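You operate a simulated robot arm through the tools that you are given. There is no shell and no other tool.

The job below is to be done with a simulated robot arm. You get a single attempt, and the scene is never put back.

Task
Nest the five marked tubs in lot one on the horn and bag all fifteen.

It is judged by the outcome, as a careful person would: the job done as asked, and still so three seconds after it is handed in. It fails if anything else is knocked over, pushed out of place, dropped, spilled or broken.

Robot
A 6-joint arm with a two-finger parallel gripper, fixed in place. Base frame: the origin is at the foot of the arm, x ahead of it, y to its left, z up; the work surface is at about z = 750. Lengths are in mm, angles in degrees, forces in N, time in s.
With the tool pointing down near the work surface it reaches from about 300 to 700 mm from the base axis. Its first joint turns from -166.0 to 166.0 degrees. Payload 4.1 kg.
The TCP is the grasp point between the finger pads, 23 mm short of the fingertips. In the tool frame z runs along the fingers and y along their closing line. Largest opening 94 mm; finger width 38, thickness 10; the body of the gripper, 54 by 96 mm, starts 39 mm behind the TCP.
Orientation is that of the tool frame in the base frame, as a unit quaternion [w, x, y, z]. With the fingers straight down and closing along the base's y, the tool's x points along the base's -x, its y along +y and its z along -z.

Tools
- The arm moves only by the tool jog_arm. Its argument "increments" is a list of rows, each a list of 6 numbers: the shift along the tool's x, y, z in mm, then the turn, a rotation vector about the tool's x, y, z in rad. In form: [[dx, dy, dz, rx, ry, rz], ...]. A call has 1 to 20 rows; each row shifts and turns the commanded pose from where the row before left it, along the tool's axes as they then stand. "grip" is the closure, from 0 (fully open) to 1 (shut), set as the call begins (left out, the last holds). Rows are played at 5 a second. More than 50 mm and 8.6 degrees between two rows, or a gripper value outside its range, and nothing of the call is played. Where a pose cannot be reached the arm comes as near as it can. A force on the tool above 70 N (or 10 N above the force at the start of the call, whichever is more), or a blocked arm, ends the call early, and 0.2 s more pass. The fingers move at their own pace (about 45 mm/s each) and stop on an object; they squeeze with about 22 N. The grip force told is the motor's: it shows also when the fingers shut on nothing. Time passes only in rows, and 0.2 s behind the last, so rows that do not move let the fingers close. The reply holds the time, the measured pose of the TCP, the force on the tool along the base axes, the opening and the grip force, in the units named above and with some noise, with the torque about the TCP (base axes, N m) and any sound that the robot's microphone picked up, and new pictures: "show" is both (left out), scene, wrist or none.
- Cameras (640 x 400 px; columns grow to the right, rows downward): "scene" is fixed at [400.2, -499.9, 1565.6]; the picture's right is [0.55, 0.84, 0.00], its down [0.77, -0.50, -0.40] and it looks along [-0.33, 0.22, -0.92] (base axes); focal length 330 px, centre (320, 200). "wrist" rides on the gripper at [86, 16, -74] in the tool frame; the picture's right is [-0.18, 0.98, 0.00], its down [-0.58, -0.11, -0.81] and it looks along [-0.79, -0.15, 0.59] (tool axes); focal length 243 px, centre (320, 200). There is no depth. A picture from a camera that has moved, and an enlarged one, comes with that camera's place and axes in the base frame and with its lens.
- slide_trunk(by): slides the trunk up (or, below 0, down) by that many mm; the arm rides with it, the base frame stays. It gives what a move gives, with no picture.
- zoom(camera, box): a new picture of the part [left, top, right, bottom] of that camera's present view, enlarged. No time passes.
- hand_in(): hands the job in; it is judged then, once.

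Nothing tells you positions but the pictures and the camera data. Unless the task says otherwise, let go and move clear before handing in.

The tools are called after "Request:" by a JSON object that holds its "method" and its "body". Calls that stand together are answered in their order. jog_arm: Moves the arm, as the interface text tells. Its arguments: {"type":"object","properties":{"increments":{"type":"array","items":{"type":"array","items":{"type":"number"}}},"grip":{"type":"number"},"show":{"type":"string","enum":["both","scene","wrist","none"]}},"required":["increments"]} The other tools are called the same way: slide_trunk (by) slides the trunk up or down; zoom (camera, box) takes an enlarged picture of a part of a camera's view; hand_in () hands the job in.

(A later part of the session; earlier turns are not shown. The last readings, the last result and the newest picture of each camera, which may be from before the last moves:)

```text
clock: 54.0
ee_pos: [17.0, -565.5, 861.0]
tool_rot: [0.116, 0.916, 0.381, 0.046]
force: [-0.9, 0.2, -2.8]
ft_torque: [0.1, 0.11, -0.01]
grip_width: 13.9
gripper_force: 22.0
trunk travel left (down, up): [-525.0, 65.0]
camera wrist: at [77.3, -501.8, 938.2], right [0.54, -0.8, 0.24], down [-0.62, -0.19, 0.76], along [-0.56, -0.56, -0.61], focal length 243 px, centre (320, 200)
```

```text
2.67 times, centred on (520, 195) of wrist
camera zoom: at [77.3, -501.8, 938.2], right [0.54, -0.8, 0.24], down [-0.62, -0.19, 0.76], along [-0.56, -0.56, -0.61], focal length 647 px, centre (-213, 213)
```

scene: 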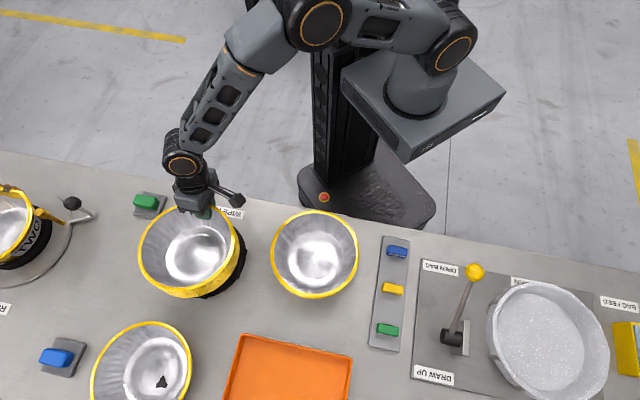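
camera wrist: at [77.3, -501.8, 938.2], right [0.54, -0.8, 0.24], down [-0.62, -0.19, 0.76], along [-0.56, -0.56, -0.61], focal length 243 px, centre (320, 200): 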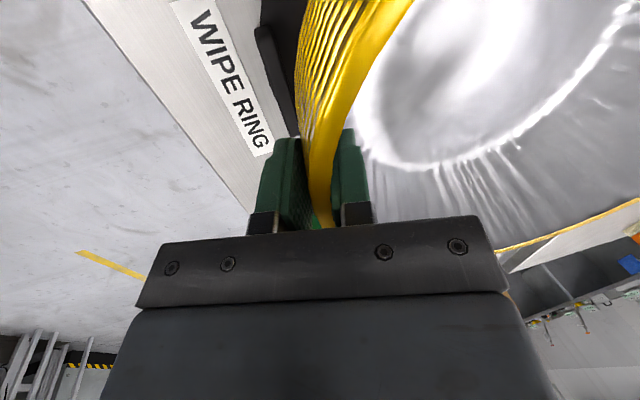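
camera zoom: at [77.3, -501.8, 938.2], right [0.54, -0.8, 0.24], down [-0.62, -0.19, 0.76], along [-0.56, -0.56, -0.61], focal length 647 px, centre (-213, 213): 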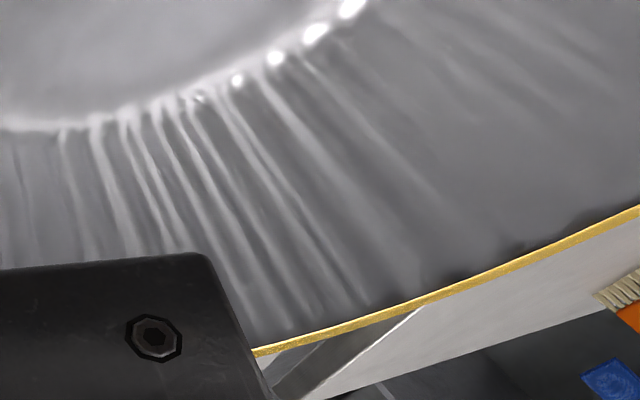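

Request:
{"method": "zoom", "body": {"camera": "scene", "box": [180, 200, 270, 310]}}

Request:
{"method": "zoom", "body": {"camera": "wrist", "box": [240, 0, 440, 120]}}

```text
3.64 times, centred on (225, 255) of scene
camera zoom: at [400.2, -499.9, 1565.6], right [0.55, 0.84, 0.0], down [0.77, -0.5, -0.4], along [-0.33, 0.22, -0.92], focal length 1201 px, centre (666, 0)
```

zoom: 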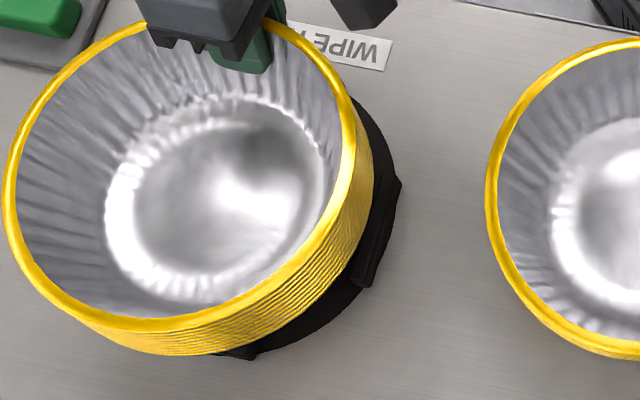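

```text
3.20 times, centred on (340, 60) of wrist
camera zoom: at [77.3, -501.8, 938.2], right [0.54, -0.8, 0.24], down [-0.62, -0.19, 0.76], along [-0.56, -0.56, -0.61], focal length 776 px, centre (256, 648)
```

zoom: 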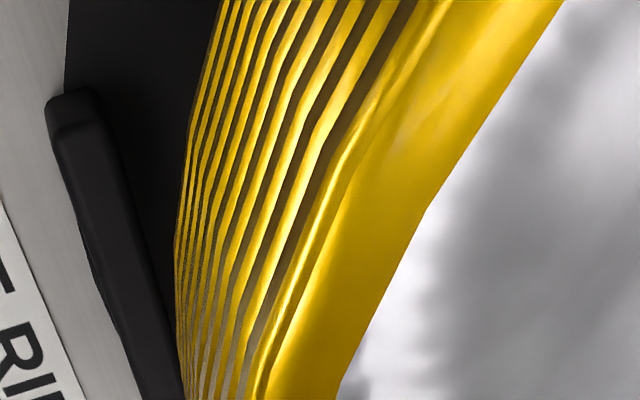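

Request:
{"method": "jog_arm", "body": {"increments": [[0, 1.2, -4.8, 0, 0, 0], [0, 1.2, -4.8, 0, 0, 0], [0, 0, 0, 0, 0, 0]]}}

Request:
{"method": "zoom", "body": {"camera": "scene", "box": [180, 200, 270, 310]}}

Request:
{"method": "zoom", "body": {"camera": "wrist", "box": [180, 60, 500, 250]}}

```text
clock: 54.8
ee_pos: [16.9, -566.1, 872.4]
tool_rot: [0.116, 0.917, 0.38, 0.046]
force: [-0.8, -1.3, -1.3]
ft_torque: [0.08, 0.12, -0.03]
grip_width: 14.1
gripper_force: 21.6
trunk travel left (down, up): [-525.0, 65.0]
camera wrist: at [76.5, -501.5, 948.4], right [0.54, -0.8, 0.24], down [-0.62, -0.19, 0.76], along [-0.56, -0.56, -0.61], focal length 243 px, centre (320, 200)
```

scene: 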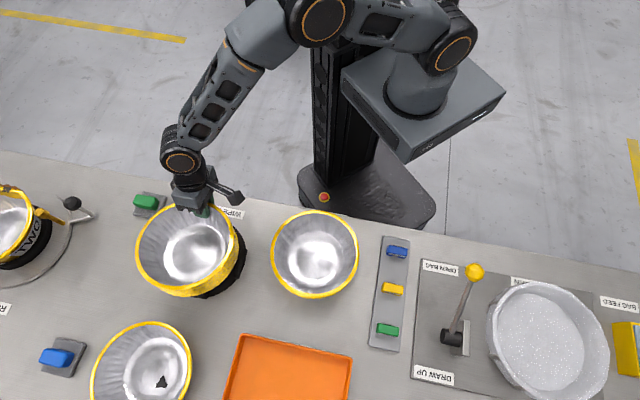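
wrist: 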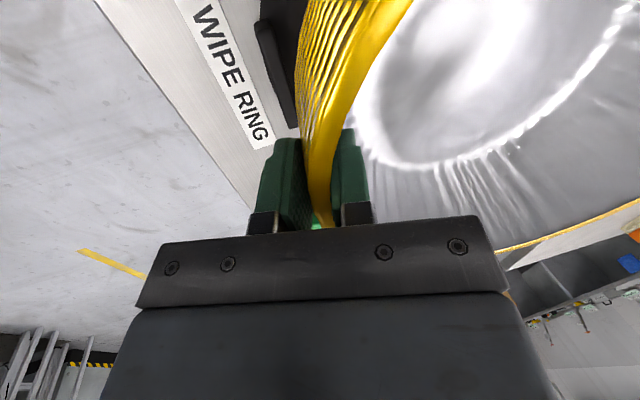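

```text
3.64 times, centred on (225, 255) of scene
camera zoom: at [400.2, -499.9, 1565.6], right [0.55, 0.84, 0.0], down [0.77, -0.5, -0.4], along [-0.33, 0.22, -0.92], focal length 1201 px, centre (666, 0)
```

zoom: 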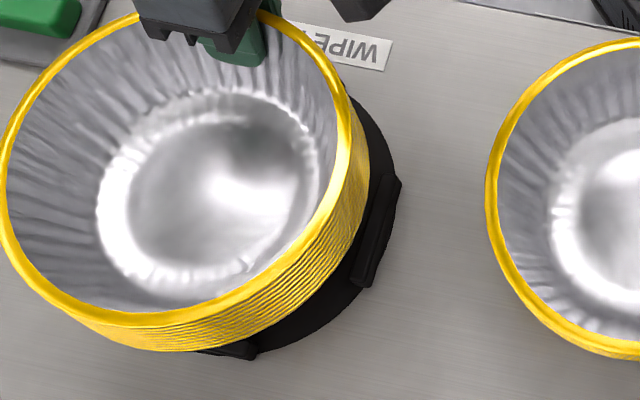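

```text
2.00 times, centred on (340, 155) of wrist
camera zoom: at [76.5, -501.5, 948.4], right [0.54, -0.8, 0.24], down [-0.62, -0.19, 0.76], along [-0.56, -0.56, -0.61], focal length 485 px, centre (280, 290)
```

zoom: 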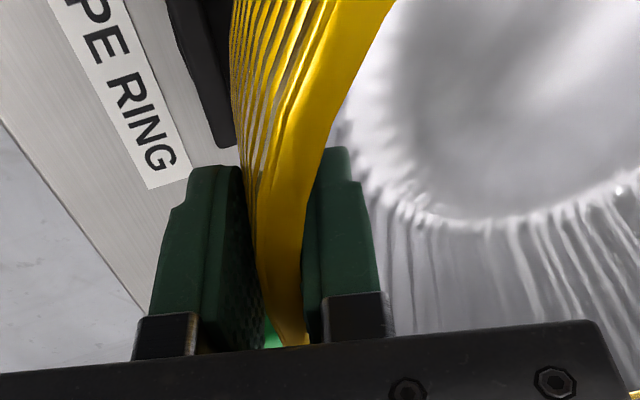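

The stack is now firmly held and rising. It has aligned itself with the pads, so it's tilted with the fingers. I'll lift well clear and then bring the tool vertical to level it.

Request:
{"method": "jog_arm", "body": {"increments": [[0, 3.7, -14.5, 0, 0, 0], [0, 5, -19.4, 0, 0, 0], [0, 6.2, -24.2, 0, 0, 0], [0, 6.2, -24.2, 0, 0, 0], [0, 6.2, -24.2, 0, 0, 0], [0, 6.2, -24.2, 0, 0, 0], [0, 6.2, -24.2, 0, 0, 0], [0, 6.2, -24.2, 0, 0, 0], [0, 6.2, -24.2, 0, 0, 0], [0, 5, -19.4, 0, 0, 0], [0, 0, 0, 0.04, 0, 0], [0, 0, 0, 0.05, 0, 0], [0, 0, 0, 0.05, 0, 0], [0, 0, 0, 0.05, 0, 0], [0, 0, 0, 0.05, 0, 0], [0, 0, 0, 0.01, 0, 0], [0, 0, 0, 0, 0, 0]]}}

```text
clock: 58.4
ee_pos: [16.5, -564.8, 1102.4]
tool_rot: [0.001, 0.924, 0.383, -0.002]
force: [0.0, -1.1, -1.5]
ft_torque: [0.07, 0.08, 0.0]
grip_width: 13.5
gripper_force: 22.3
trunk travel left (down, up): [-525.0, 65.0]
camera wrist: at [90.7, -514.6, 1176.2], right [0.56, -0.83, 0.0], down [-0.49, -0.33, 0.81], along [-0.67, -0.46, -0.59], focal length 243 px, centre (320, 200)
```

scene: 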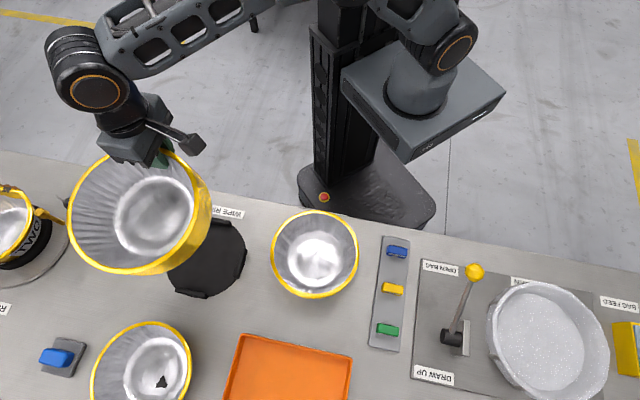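
wrist: 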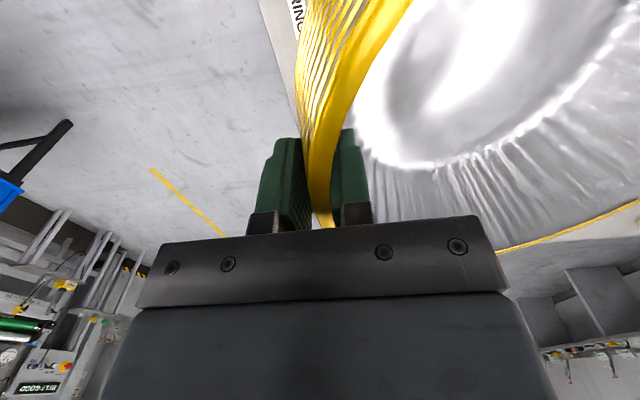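

The whole stack is held and level. I'll carry it along the bench to the horn at this height, which clears the lever knob.

Request:
{"method": "jog_arm", "body": {"increments": [[20, 1, 0, 0, 0, 0], [30, 1, 0, 0, 0, 0], [38, 1.4, 0, 0, 0, 0], [38, 1.4, 0, 0, 0, 0], [38, 1.4, 0, 0, 0, 0], [38, 1.4, 0, 0, 0, 0], [38, 1.4, 0, 0, 0, 0], [38, 1.4, 0, 0, 0, 0], [38, 1.4, 0, 0, 0, 0], [38, 1.4, 0, 0, 0, 0], [30, 1.4, 0, 0, 0, 0], [20, 1, 0, 0, 0, 0]], "show": "scene"}}

```text
clock: 61.0
ee_pos: [314.5, -289.1, 1098.8]
tool_rot: [0.002, 0.924, 0.381, -0.002]
force: [-0.1, -0.6, -1.2]
ft_torque: [0.06, 0.08, 0.0]
grip_width: 13.7
gripper_force: 22.3
trunk travel left (down, up): [-525.0, 65.0]
```

scene: 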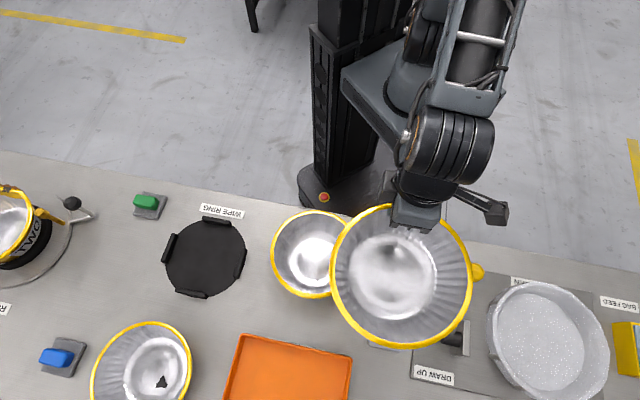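

Request:
{"method": "jog_arm", "body": {"increments": [[20, 1, 0, 0, 0, 0], [34, 1, 0, 0, 0, 0], [38, 1, 0, 0, 0, 0], [38, 1, 0, 0, 0, 0], [38, 1, 0, 0, 0, 0], [38, 1, 0, 0, 0, 0], [38, 1, 0, 0, 0, 0], [38, 1, 0, 0, 0, 0], [38, 1, 0, 0, 0, 0], [38, 1, 0, 0, 0, 0], [30, 1, 0, 0, 0, 0], [10, 1, 0, 0, 0, 0], [0, 0, 0, 0, 0, 0]]}}

Request:
{"method": "zoom", "body": {"camera": "scene", "box": [420, 140, 640, 400]}}

```text
clock: 63.8
ee_pos: [603.9, -17.2, 1100.2]
tool_rot: [0.001, 0.924, 0.383, -0.002]
force: [0.3, 0.1, -1.4]
ft_torque: [0.1, 0.08, 0.03]
grip_width: 13.4
gripper_force: 21.7
trunk travel left (down, up): [-525.0, 65.0]
camera wrist: at [677.7, 33.0, 1173.4], right [0.56, -0.83, 0.0], down [-0.49, -0.33, 0.81], along [-0.67, -0.46, -0.59], focal length 243 px, centre (320, 200)
```

scene: 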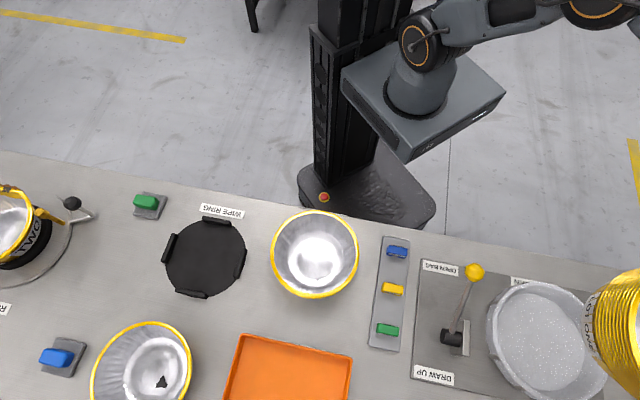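
wrist: 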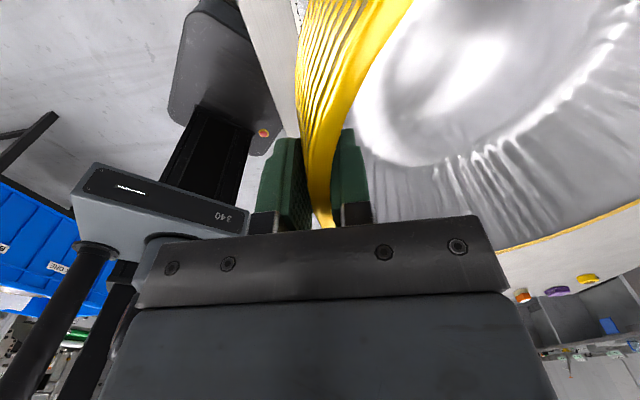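

```text
1.54 times, centred on (530, 270) of scene
camera zoom: at [400.2, -499.9, 1565.6], right [0.55, 0.84, 0.0], down [0.77, -0.5, -0.4], along [-0.33, 0.22, -0.92], focal length 508 px, centre (-3, 92)
```

zoom: 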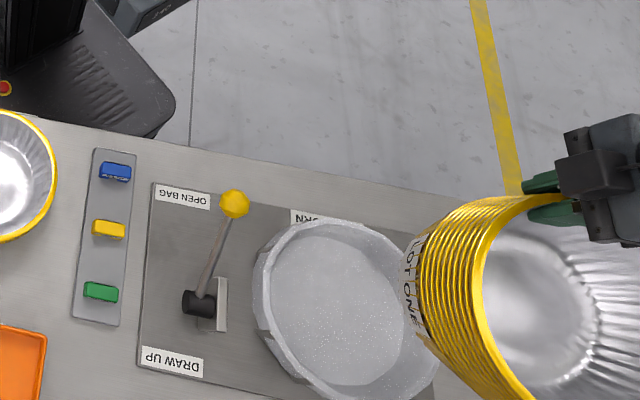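

The stack is over the horn. I'll lower partway and check centring over the bag.

Request:
{"method": "jog_arm", "body": {"increments": [[0, 0, 20, 0, 0, 0], [0, 0, 25, 0, 0, 0], [0, 0, 25, 0, 0, 0], [0, 0, 25, 0, 0, 0], [0, 0, 25, 0, 0, 0], [0, 0, 20, 0, 0, 0], [0, 0, 0, 0, 0, 0]]}}

Request:
{"method": "zoom", "body": {"camera": "scene", "box": [420, 200, 640, 400]}}

```text
clock: 65.4
ee_pos: [602.7, -17.1, 957.5]
tool_rot: [0.0, 0.924, 0.383, -0.001]
force: [0.5, 0.4, -0.9]
ft_torque: [0.12, 0.09, 0.01]
grip_width: 13.6
gripper_force: 21.8
trunk travel left (down, up): [-525.0, 65.0]
camera wrist: at [676.8, 34.0, 1032.3], right [0.56, -0.83, 0.0], down [-0.49, -0.33, 0.81], along [-0.67, -0.46, -0.59], focal length 243 px, centre (320, 200)
```

scene: 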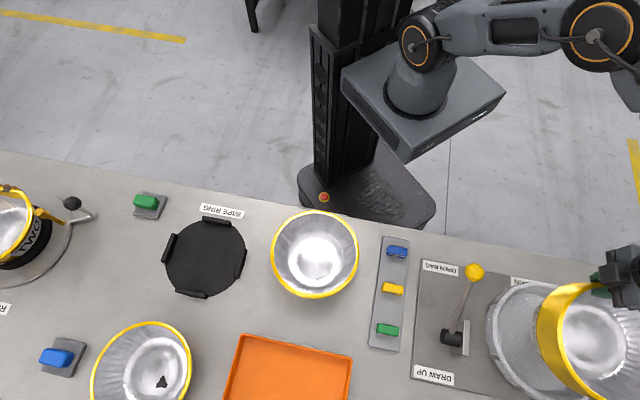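
wrist: 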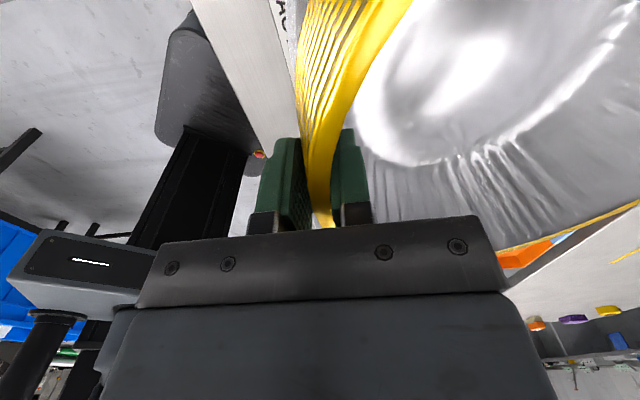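

```text
2.00 times, centred on (530, 300) of scene
camera zoom: at [400.2, -499.9, 1565.6], right [0.55, 0.84, 0.0], down [0.77, -0.5, -0.4], along [-0.33, 0.22, -0.92], focal length 660 px, centre (-100, 0)
```

zoom: 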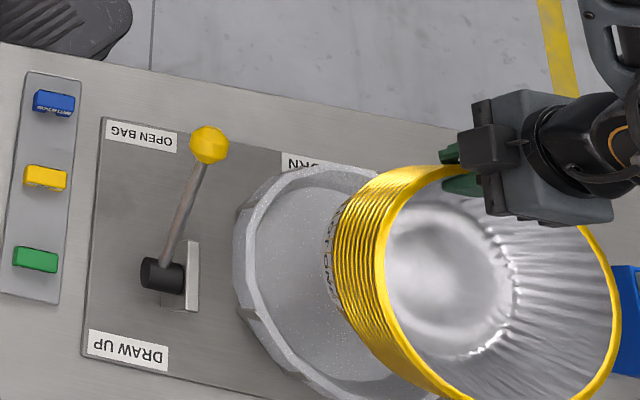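

Request:
{"method": "jog_arm", "body": {"increments": [[0, 0, 15, 0, 0, 0], [0, 0, 15, 0, 0, 0], [0, 0, 15, 0, 0, 0], [0, 0, 15, 0, 0, 0], [0, 0, 12, 0, 0, 0], [0, 0, 0, 0, 0, 0]]}}

Request:
{"method": "zoom", "body": {"camera": "scene", "box": [420, 200, 640, 400]}}

```text
clock: 66.8
ee_pos: [604.2, -16.4, 883.6]
tool_rot: [0.002, 0.924, 0.383, -0.001]
force: [0.1, 0.8, -1.4]
ft_torque: [0.01, 0.03, 0.03]
grip_width: 13.3
gripper_force: 22.3
trunk travel left (down, up): [-525.0, 65.0]
camera wrist: at [676.9, 33.0, 959.1], right [0.56, -0.83, 0.0], down [-0.49, -0.33, 0.81], along [-0.67, -0.46, -0.59], focal length 243 px, centre (320, 200)
```

scene: 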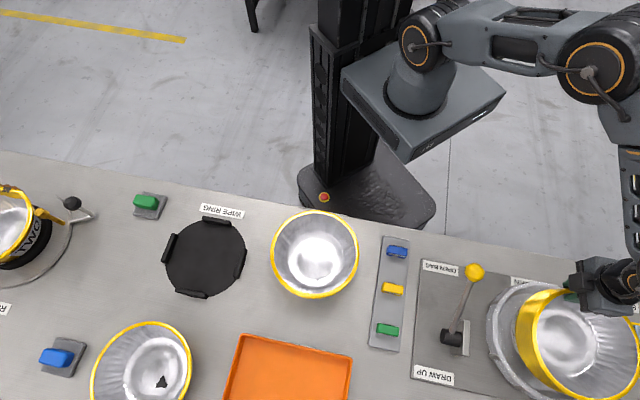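
wrist: 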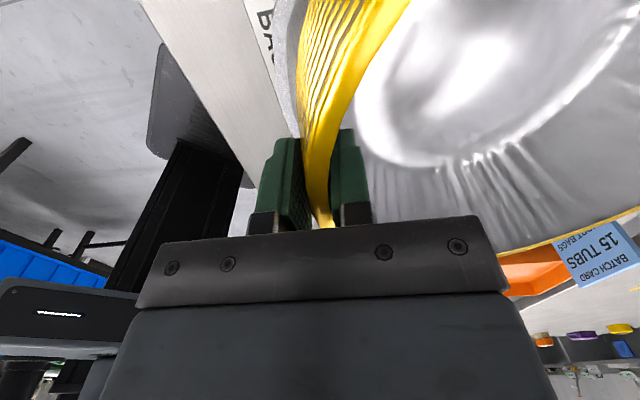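

```text
2.00 times, centred on (530, 300) of scene
camera zoom: at [400.2, -499.9, 1565.6], right [0.55, 0.84, 0.0], down [0.77, -0.5, -0.4], along [-0.33, 0.22, -0.92], focal length 660 px, centre (-100, 0)
```

zoom: 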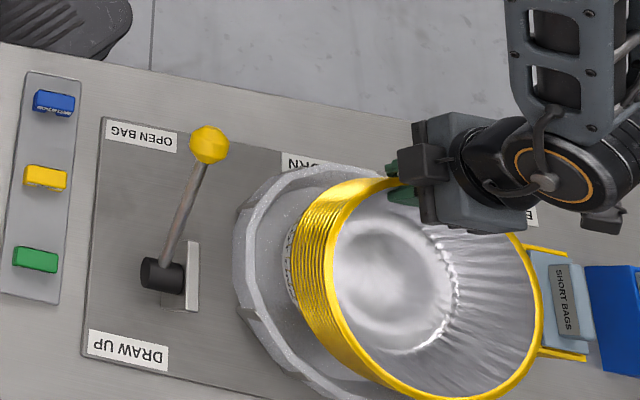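

Request:
{"method": "jog_arm", "body": {"increments": [[0, 0, 10, 0, 0, 0], [0, 0, 10, 0, 0, 0], [0, 0, 4, 0, 0, 0], [0, 0, 0, 0, 0, 0]], "show": "none"}}

Request:
{"method": "jog_arm", "body": {"increments": [[0, 0, 3, 0, 0, 0], [0, 0, 0, 0, 0, 0]], "show": "none"}}

Request:
{"method": "jog_arm", "body": {"increments": [[0, 0, 3, 0, 0, 0], [0, 0, 0, 0, 0, 0]], "show": "wrist"}}

```text
clock: 67.8
ee_pos: [602.9, -16.4, 863.7]
tool_rot: [0.002, 0.924, 0.383, 0.001]
force: [-1.7, -0.1, 21.0]
ft_torque: [-0.23, -0.33, -0.04]
grip_width: 14.2
gripper_force: 22.1
trunk travel left (down, up): [-525.0, 65.0]
```

```text
clock: 68.4
ee_pos: [603.4, -17.3, 860.8]
tool_rot: [0.002, 0.924, 0.383, 0.0]
force: [3.1, -0.4, 21.0]
ft_torque: [-0.46, -0.59, 0.04]
grip_width: 14.8
gripper_force: 21.7
trunk travel left (down, up): [-525.0, 65.0]
```

```text
clock: 69.0
ee_pos: [602.4, -17.7, 857.4]
tool_rot: [0.002, 0.924, 0.383, -0.001]
force: [3.6, -0.1, 20.8]
ft_torque: [-0.55, -0.62, 0.14]
grip_width: 15.2
gripper_force: 21.7
trunk travel left (down, up): [-525.0, 65.0]
camera wrist: at [676.1, 32.7, 932.2], right [0.56, -0.83, 0.0], down [-0.49, -0.33, 0.81], along [-0.67, -0.46, -0.59], focal length 243 px, centre (320, 200)
```

wrist: 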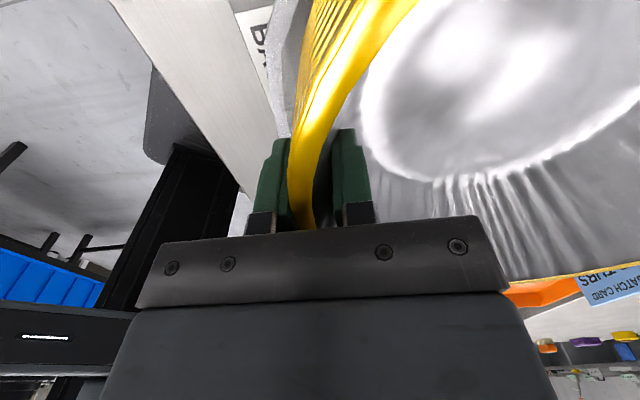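

Contact came at TCP z of about 865, with about 21 N. I'll check whether it's sitting on the bag floor.

Request:
{"method": "zoom", "body": {"camera": "scene", "box": [460, 250, 640, 400]}}

Request:
{"method": "zoom", "body": {"camera": "wrist", "box": [200, 0, 400, 240]}}

```text
2.67 times, centred on (550, 325) of scene
camera zoom: at [400.2, -499.9, 1565.6], right [0.55, 0.84, 0.0], down [0.77, -0.5, -0.4], along [-0.33, 0.22, -0.92], focal length 881 px, centre (-293, -133)
```

zoom: 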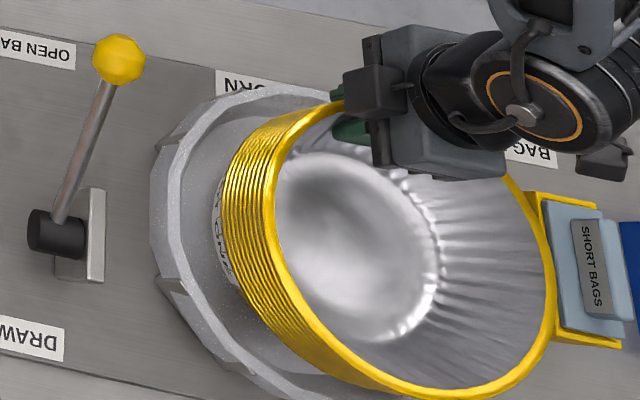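

```text
1.67 times, centred on (300, 120) of wrist
camera zoom: at [676.1, 32.7, 932.2], right [0.56, -0.83, 0.0], down [-0.49, -0.33, 0.81], along [-0.67, -0.46, -0.59], focal length 404 px, centre (353, 333)
```

zoom: 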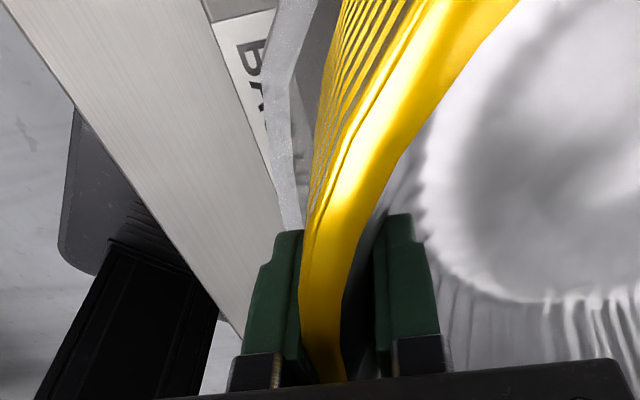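

The stack is seated inside the bag. I'll relieve the downward load slightly, open partway and lift out.

Request:
{"method": "jog_arm", "body": {"increments": [[0, 0, -2, 0, 0, 0], [0, 0, 0, 0, 0, 0]], "show": "none"}}

Request:
{"method": "jog_arm", "body": {"increments": [[0, 0, 0, 0, 0, 0], [0, 0, 0, 0, 0, 0], [0, 0, 0, 0, 0, 0], [0, 0, 0, 0, 0, 0]], "grip": 0.5}}

```text
clock: 69.6
ee_pos: [604.0, -17.1, 858.0]
tool_rot: [0.001, 0.924, 0.382, -0.001]
force: [2.8, -0.6, 5.9]
ft_torque: [-0.11, -1.01, 0.04]
grip_width: 15.1
gripper_force: 22.0
trunk travel left (down, up): [-525.0, 65.0]
```

```text
clock: 70.6
ee_pos: [603.1, -18.2, 858.2]
tool_rot: [0.001, 0.924, 0.383, -0.002]
force: [-0.3, -0.1, -0.5]
ft_torque: [-0.01, -0.02, -0.01]
grip_width: 47.3
gripper_force: 0.0
trunk travel left (down, up): [-525.0, 65.0]
camera wrist: at [676.6, 32.8, 933.0], right [0.56, -0.83, 0.0], down [-0.49, -0.33, 0.81], along [-0.67, -0.46, -0.59], focal length 243 px, centre (320, 200)
```

scene: 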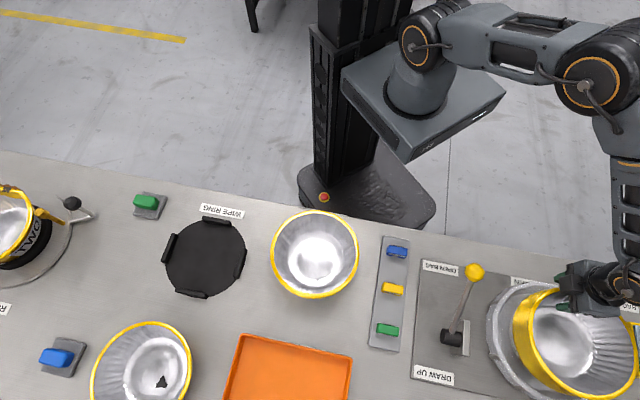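
wrist: 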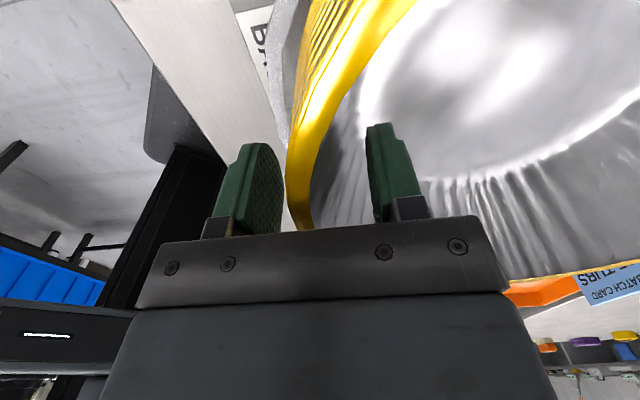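

Request:
{"method": "jog_arm", "body": {"increments": [[0, 0, -15, 0, 0, 0], [0, 0, -25, 0, 0, 0], [0, 0, -40, 0, 0, 0], [0, 0, -45, 0, 0, 0], [0, 0, -45, 0, 0, 0], [0, 0, -45, 0, 0, 0], [-40, -20, -10, 0, 0, 0], [-45, -15, 0, 0, 0, 0], [-45, -15, 0, 0, 0, 0], [-45, -5, 0, 0, 0, 0]]}}

Request:
{"method": "zoom", "body": {"camera": "scene", "box": [460, 250, 640, 400]}}

```text
clock: 72.8
ee_pos: [439.6, -102.1, 1084.9]
tool_rot: [0.0, 0.924, 0.382, -0.001]
force: [0.1, -0.9, 0.2]
ft_torque: [-0.02, 0.01, -0.04]
grip_width: 47.1
gripper_force: 0.2
trunk travel left (down, up): [-525.0, 65.0]
camera wrist: at [513.0, -52.4, 1159.6], right [0.57, -0.82, 0.0], down [-0.49, -0.33, 0.81], along [-0.67, -0.46, -0.59], focal length 243 px, centre (320, 200)
```

scene: 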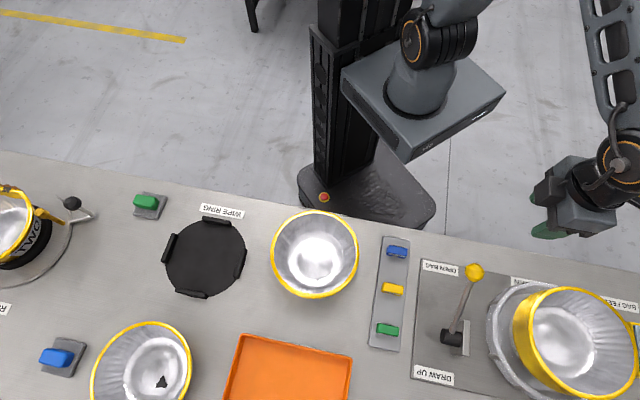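
wrist: 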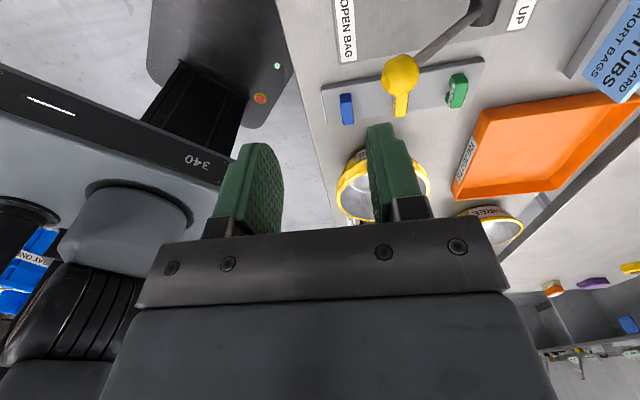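

```text
2.67 times, centred on (550, 325) of scene
camera zoom: at [400.2, -499.9, 1565.6], right [0.55, 0.84, 0.0], down [0.77, -0.5, -0.4], along [-0.33, 0.22, -0.92], focal length 881 px, centre (-293, -133)
```

zoom: 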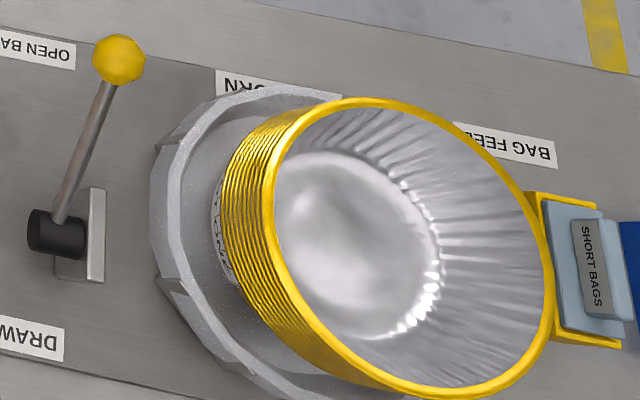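

Lot one is sitting level in the bag, with its rim centre at about (668, -78, 882). Next is the marked five, so I'll measure their position precisely.

Request:
{"method": "zoom", "body": {"camera": "scene", "box": [255, 195, 375, 305]}}

```text
3.64 times, centred on (315, 250) of scene
camera zoom: at [400.2, -499.9, 1565.6], right [0.55, 0.84, 0.0], down [0.77, -0.5, -0.4], along [-0.33, 0.22, -0.92], focal length 1201 px, centre (338, 18)
```

zoom: 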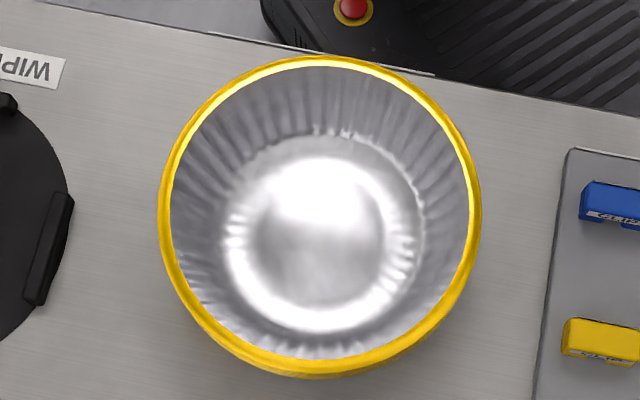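

Request:
{"method": "jog_arm", "body": {"increments": [[-39.8, -2.4, 0, 0, 0, 0], [-39.8, -2.4, 0, 0, 0, 0], [-39.8, -2.4, 0, 0, 0, 0], [-39.8, -2.4, 0, 0, 0, 0], [-39.8, -2.4, 0, 0, 0, 0], [-39.8, -2.4, 0, 0, 0, 0], [-39.8, -2.4, 0, 0, 0, 0], [-39.8, -2.4, 0, 0, 0, 0], [-39.8, -2.4, 0, 0, 0, 0], [0, 0, 0, -0.125, 0, 0], [0, 0, 0, -0.125, 0, 0], [0, -9.9, 38.8, 0, 0, 0], [0, -9.9, 38.8, 0, 0, 0], [0, -9.9, 38.8, 0, 0, 0], [0, -9.9, 38.8, 0, 0, 0]], "grip": 0.1}}

Request:
{"method": "zoom", "body": {"camera": "wrist", "box": [240, 60, 400, 200]}}

```text
clock: 76.0
ee_pos: [173.0, -342.2, 924.7]
tool_rot: [0.117, 0.917, 0.38, 0.046]
force: [1.0, 0.6, -0.5]
ft_torque: [0.0, 0.0, 0.0]
grip_width: 84.8
gripper_force: 0.0
trunk travel left (down, up): [-525.0, 65.0]
camera wrist: at [233.0, -277.5, 1000.4], right [0.54, -0.8, 0.24], down [-0.62, -0.19, 0.76], along [-0.56, -0.56, -0.61], focal length 243 px, centre (320, 200)
```

scene: 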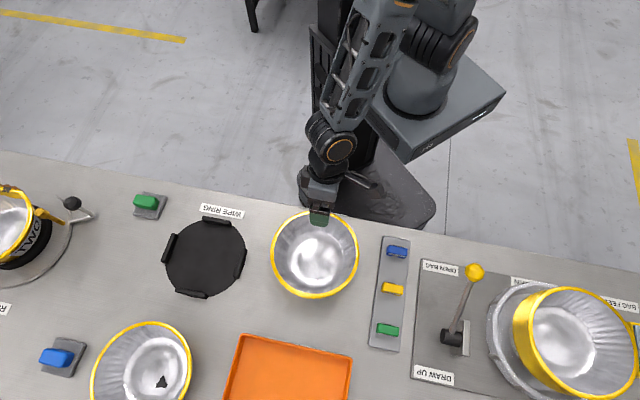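
wrist: 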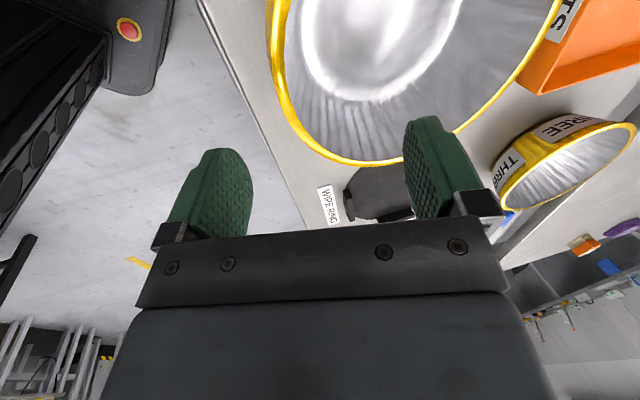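

```text
2.86 times, centred on (320, 130) of wrist
camera zoom: at [233.0, -277.5, 1000.4], right [0.54, -0.8, 0.24], down [-0.62, -0.19, 0.76], along [-0.56, -0.56, -0.61], focal length 693 px, centre (320, 400)
```

zoom: 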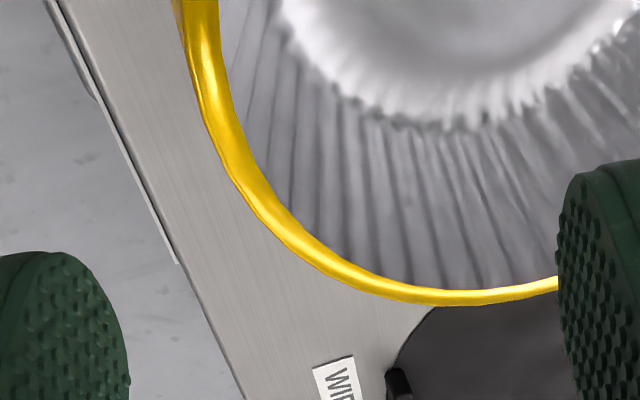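

Request:
{"method": "jog_arm", "body": {"increments": [[0, -5.8, 19.85, 0, 0, 0], [0, -5.8, 19.85, 0, 0, 0], [0, -5.8, 19.85, 0, 0, 0], [0, -5.8, 19.85, 0, 0, 0], [0, 0, 0, 0, 0, 0]]}}

Request:
{"method": "zoom", "body": {"camera": "wrist", "box": [180, 60, 500, 250]}}

```text
clock: 77.2
ee_pos: [168.9, -337.2, 842.5]
tool_rot: [0.116, 0.917, 0.38, 0.046]
force: [-0.2, 1.3, 0.5]
ft_torque: [-0.02, 0.04, -0.03]
grip_width: 84.6
gripper_force: 0.1
trunk travel left (down, up): [-525.0, 65.0]
camera wrist: at [230.4, -274.1, 917.9], right [0.54, -0.8, 0.24], down [-0.62, -0.19, 0.76], along [-0.56, -0.56, -0.61], focal length 243 px, centre (320, 200)
```

scene: 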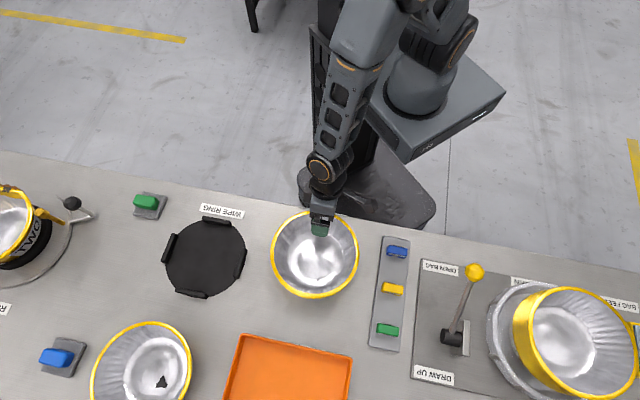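
wrist: 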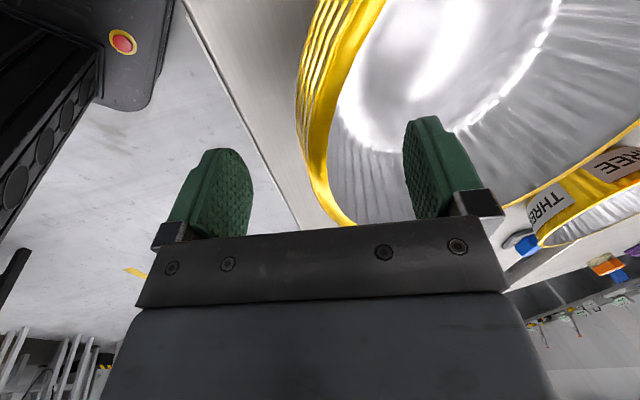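

```text
2.00 times, centred on (340, 155) of wrist
camera zoom: at [230.4, -274.1, 917.9], right [0.54, -0.8, 0.24], down [-0.62, -0.19, 0.76], along [-0.56, -0.56, -0.61], focal length 485 px, centre (280, 290)
```

zoom: 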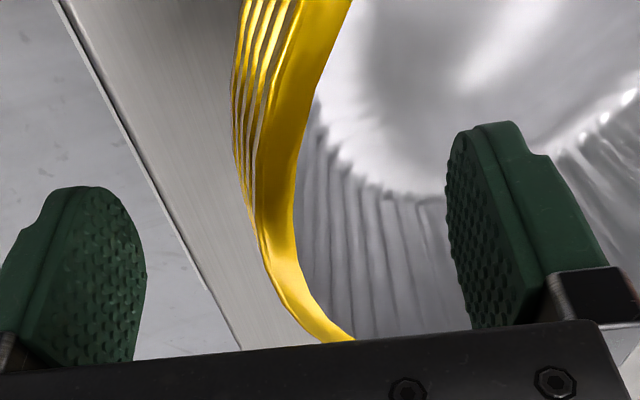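

Five rims are visible and the wall is centred. Closing on the marked set.

Request:
{"method": "jog_arm", "body": {"increments": [[0, 0, 0, 0, 0, 0], [0, 0, 0, 0, 0, 0], [0, 0, 0, 0, 0, 0], [0, 0, 0, 0, 0, 0], [0, 0, 0, 0, 0, 0], [0, 0, 0, 0, 0, 0]], "grip": 1}}

Request:
{"method": "zoom", "body": {"camera": "wrist", "box": [180, 60, 500, 250]}}

```text
clock: 78.6
ee_pos: [169.7, -338.2, 841.0]
tool_rot: [0.115, 0.916, 0.381, 0.046]
force: [-1.0, 0.4, -0.2]
ft_torque: [0.05, 0.04, 0.0]
grip_width: 16.2
gripper_force: 21.8
trunk travel left (down, up): [-525.0, 65.0]
camera wrist: at [230.5, -274.1, 918.2], right [0.54, -0.8, 0.24], down [-0.62, -0.19, 0.76], along [-0.56, -0.56, -0.61], focal length 243 px, centre (320, 200)
```

scene: 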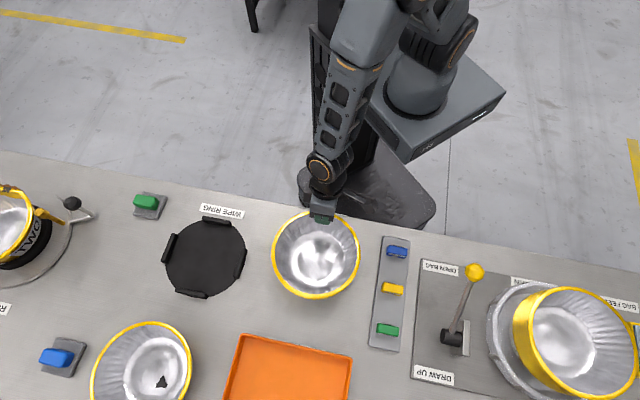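
wrist: 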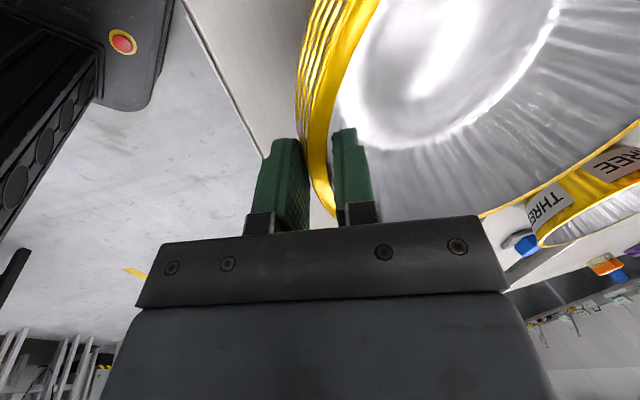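

```text
2.00 times, centred on (340, 155) of wrist
camera zoom: at [230.5, -274.1, 918.2], right [0.54, -0.8, 0.24], down [-0.62, -0.19, 0.76], along [-0.56, -0.56, -0.61], focal length 485 px, centre (280, 290)
```

zoom: 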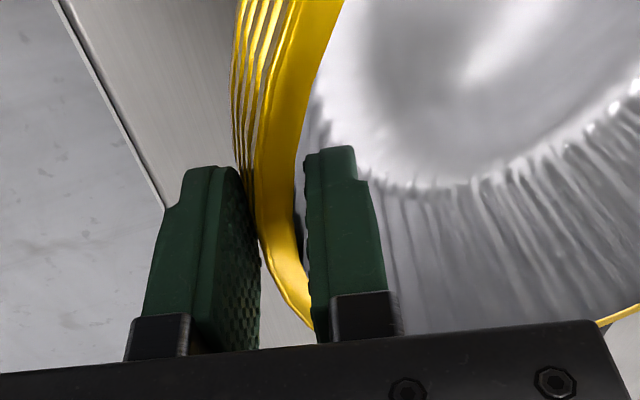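

Request:
{"method": "jog_arm", "body": {"increments": [[0, 1.2, -4.8, 0, 0, 0], [0, 1.2, -4.8, 0, 0, 0], [0, 1.2, -4.8, 0, 0, 0], [0, 1.2, -4.8, 0, 0, 0], [0, 0, 0, 0, 0, 0]]}}

Request:
{"method": "zoom", "body": {"camera": "wrist", "box": [180, 60, 500, 250]}}

Request:
{"method": "zoom", "body": {"camera": "scene", "box": [255, 195, 375, 305]}}

```text
clock: 79.8
ee_pos: [170.6, -339.4, 860.7]
tool_rot: [0.115, 0.917, 0.38, 0.046]
force: [-0.2, -0.2, -0.4]
ft_torque: [0.0, 0.06, -0.01]
grip_width: 16.4
gripper_force: 22.1
trunk travel left (down, up): [-525.0, 65.0]
camera wrist: at [230.1, -276.0, 936.9], right [0.54, -0.8, 0.24], down [-0.62, -0.19, 0.76], along [-0.56, -0.56, -0.61], focal length 243 px, centre (320, 200)
```

scene: 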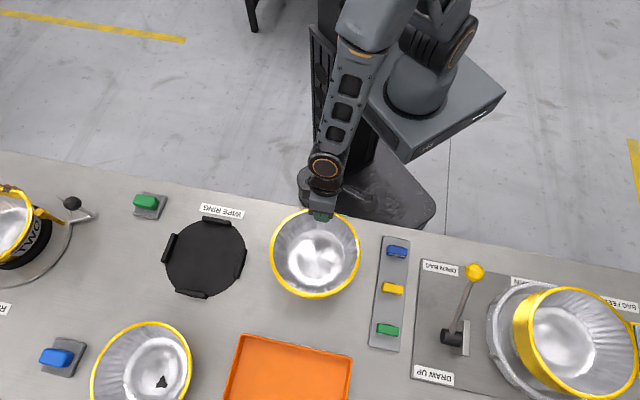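
wrist: 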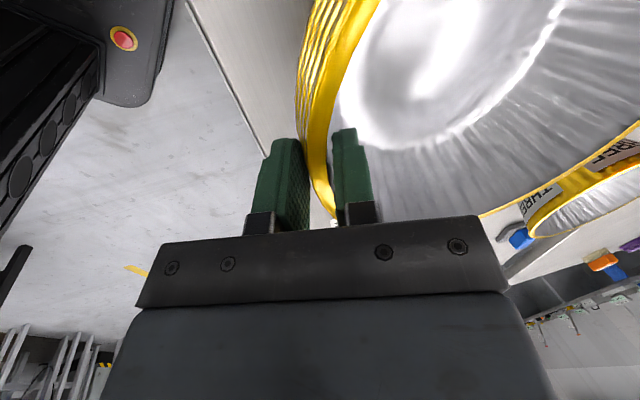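

```text
2.00 times, centred on (340, 155) of wrist
camera zoom: at [230.1, -276.0, 936.9], right [0.54, -0.8, 0.24], down [-0.62, -0.19, 0.76], along [-0.56, -0.56, -0.61], focal length 485 px, centre (280, 290)
```

zoom: 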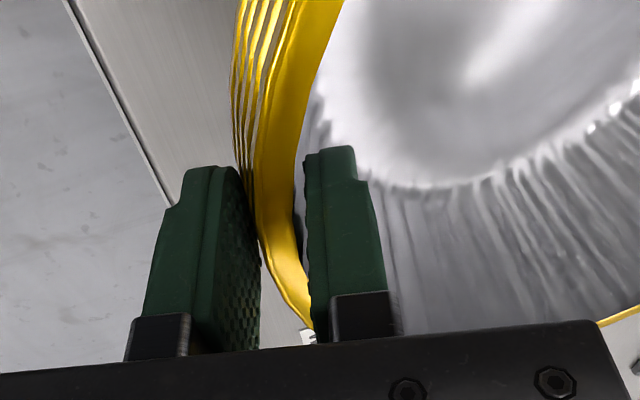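

```text
3.64 times, centred on (315, 250) of scene
camera zoom: at [400.2, -499.9, 1565.6], right [0.55, 0.84, 0.0], down [0.77, -0.5, -0.4], along [-0.33, 0.22, -0.92], focal length 1201 px, centre (338, 18)
```

zoom: 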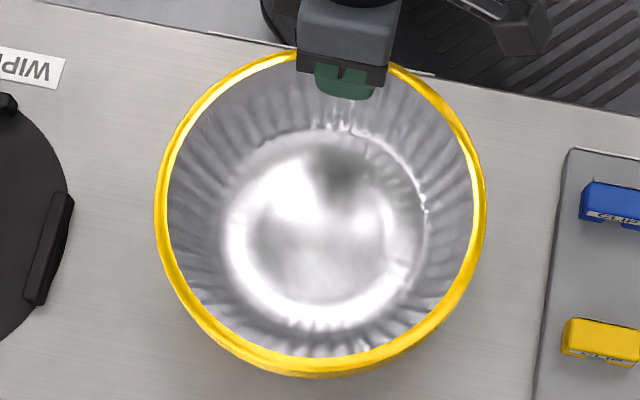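

The five are held and still level. I'll lift to clear the lever and carry them over lot one.

Request:
{"method": "jog_arm", "body": {"increments": [[0, 3.7, -14.5, 0, 0, 0], [0, 4.9, -19.4, 0, 0, 0], [0, 6.2, -24.2, 0, 0, 0], [0, 6.2, -24.2, 0, 0, 0], [0, 6.2, -24.2, 0, 0, 0], [0, 6.2, -24.2, 0, 0, 0], [0, 6.2, -24.2, 0, 0, 0], [0, 6.2, -24.2, 0, 0, 0], [0, 6.2, -24.2, 0, 0, 0], [0, 2.5, -9.7, 0, 0, 0], [15, 1.9, 0.5, 0, 0, 0], [25, 3.2, 0.8, 0, 0, 0], [33, 4.2, 1.1, 0, 0, 0], [33, 4.2, 1.1, 0, 0, 0], [33, 4.2, 1.1, 0, 0, 0], [33, 4.2, 1.1, 0, 0, 0], [28, 3.5, 0.9, 0, 0, 0], [15, 1.9, 0.5, 0, 0, 0]]}}

```text
clock: 83.6
ee_pos: [340.1, -206.7, 1079.9]
tool_rot: [0.115, 0.917, 0.379, 0.045]
force: [0.5, 0.3, -0.8]
ft_torque: [0.07, 0.04, -0.01]
grip_width: 16.1
gripper_force: 21.6
trunk travel left (down, up): [-525.0, 65.0]
camera wrist: at [401.4, -142.1, 1155.3], right [0.54, -0.8, 0.24], down [-0.62, -0.19, 0.76], along [-0.56, -0.56, -0.61], focal length 243 px, centre (320, 200)
```

scene: 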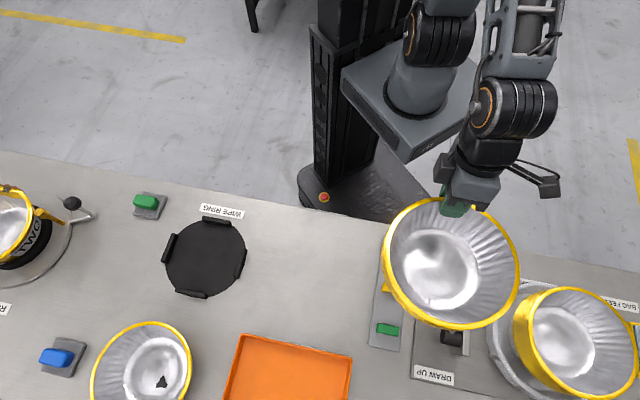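
wrist: 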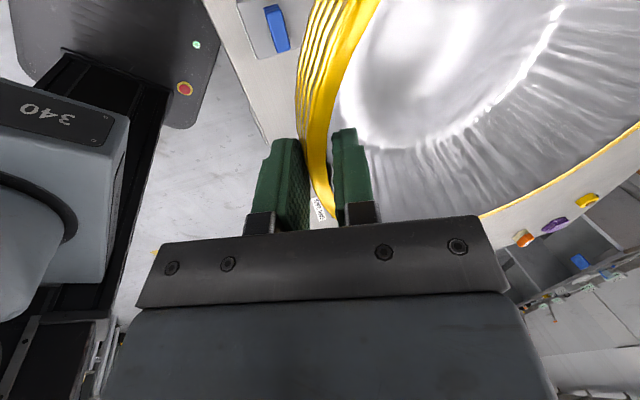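

Request:
{"method": "jog_arm", "body": {"increments": [[20, 3.8, 0.97, 0, 0, 0], [30, 3.8, 0.97, 0, 0, 0], [35, 3.8, 0.97, 0, 0, 0], [35, 3.8, 0.97, 0, 0, 0], [35, 3.8, 0.97, 0, 0, 0], [35, 3.8, 0.97, 0, 0, 0], [35, 3.8, 0.97, 0, 0, 0], [35, 3.8, 0.97, 0, 0, 0], [30, 3.8, 0.97, 0, 0, 0], [20, 3.8, 0.97, 0, 0, 0], [11.6, 3.8, 0.97, 0, 0, 0], [0, 0, 0, 0, 0, 0], [0, -3.7, 14.5, 0, 0, 0], [0, -4.9, 19.4, 0, 0, 0], [0, -4.9, 19.4, 0, 0, 0], [0, 0, 0, 0, 0, 0]]}}

Request:
{"method": "zoom", "body": {"camera": "scene", "box": [460, 200, 640, 400]}}

```text
clock: 87.0
ee_pos: [599.4, -9.1, 1023.3]
tool_rot: [0.117, 0.916, 0.38, 0.047]
force: [0.5, 0.0, -0.3]
ft_torque: [0.04, 0.05, 0.02]
grip_width: 16.0
gripper_force: 21.7
trunk travel left (down, up): [-525.0, 65.0]
camera wrist: at [660.7, 54.4, 1099.7], right [0.54, -0.8, 0.24], down [-0.62, -0.19, 0.76], along [-0.56, -0.56, -0.61], focal length 243 px, centre (320, 200)
```

scene: 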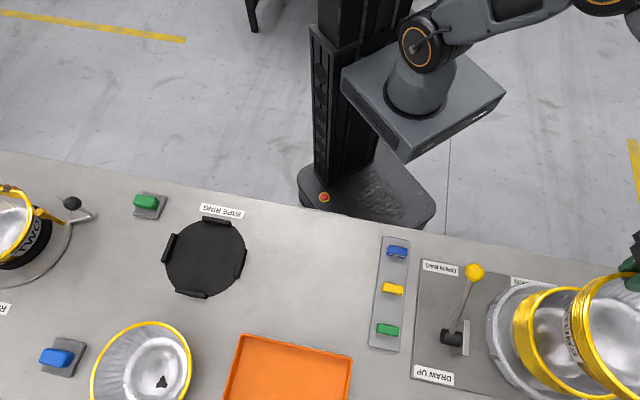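
wrist: 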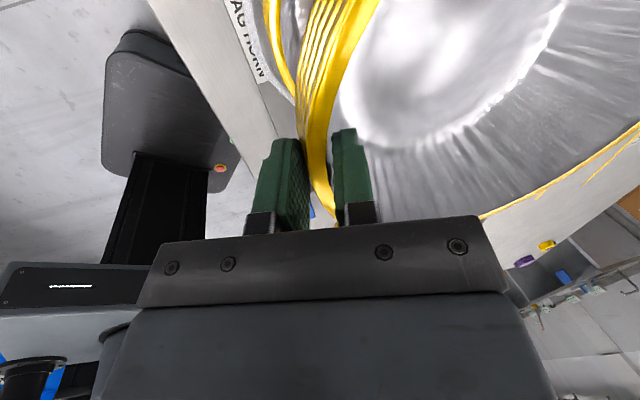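

```text
2.00 times, centred on (550, 300) of scene
camera zoom: at [400.2, -499.9, 1565.6], right [0.55, 0.84, 0.0], down [0.77, -0.5, -0.4], along [-0.33, 0.22, -0.92], focal length 660 px, centre (-140, 0)
```

zoom: 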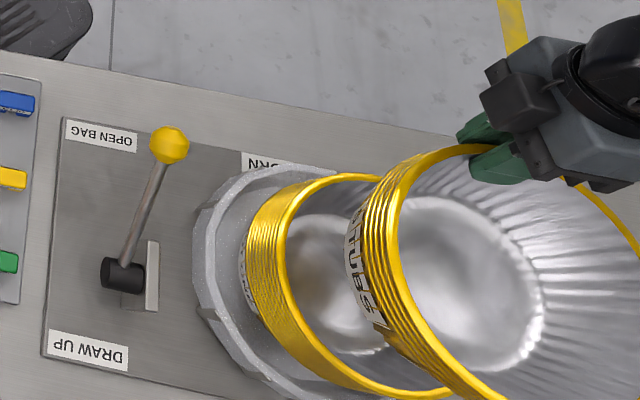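

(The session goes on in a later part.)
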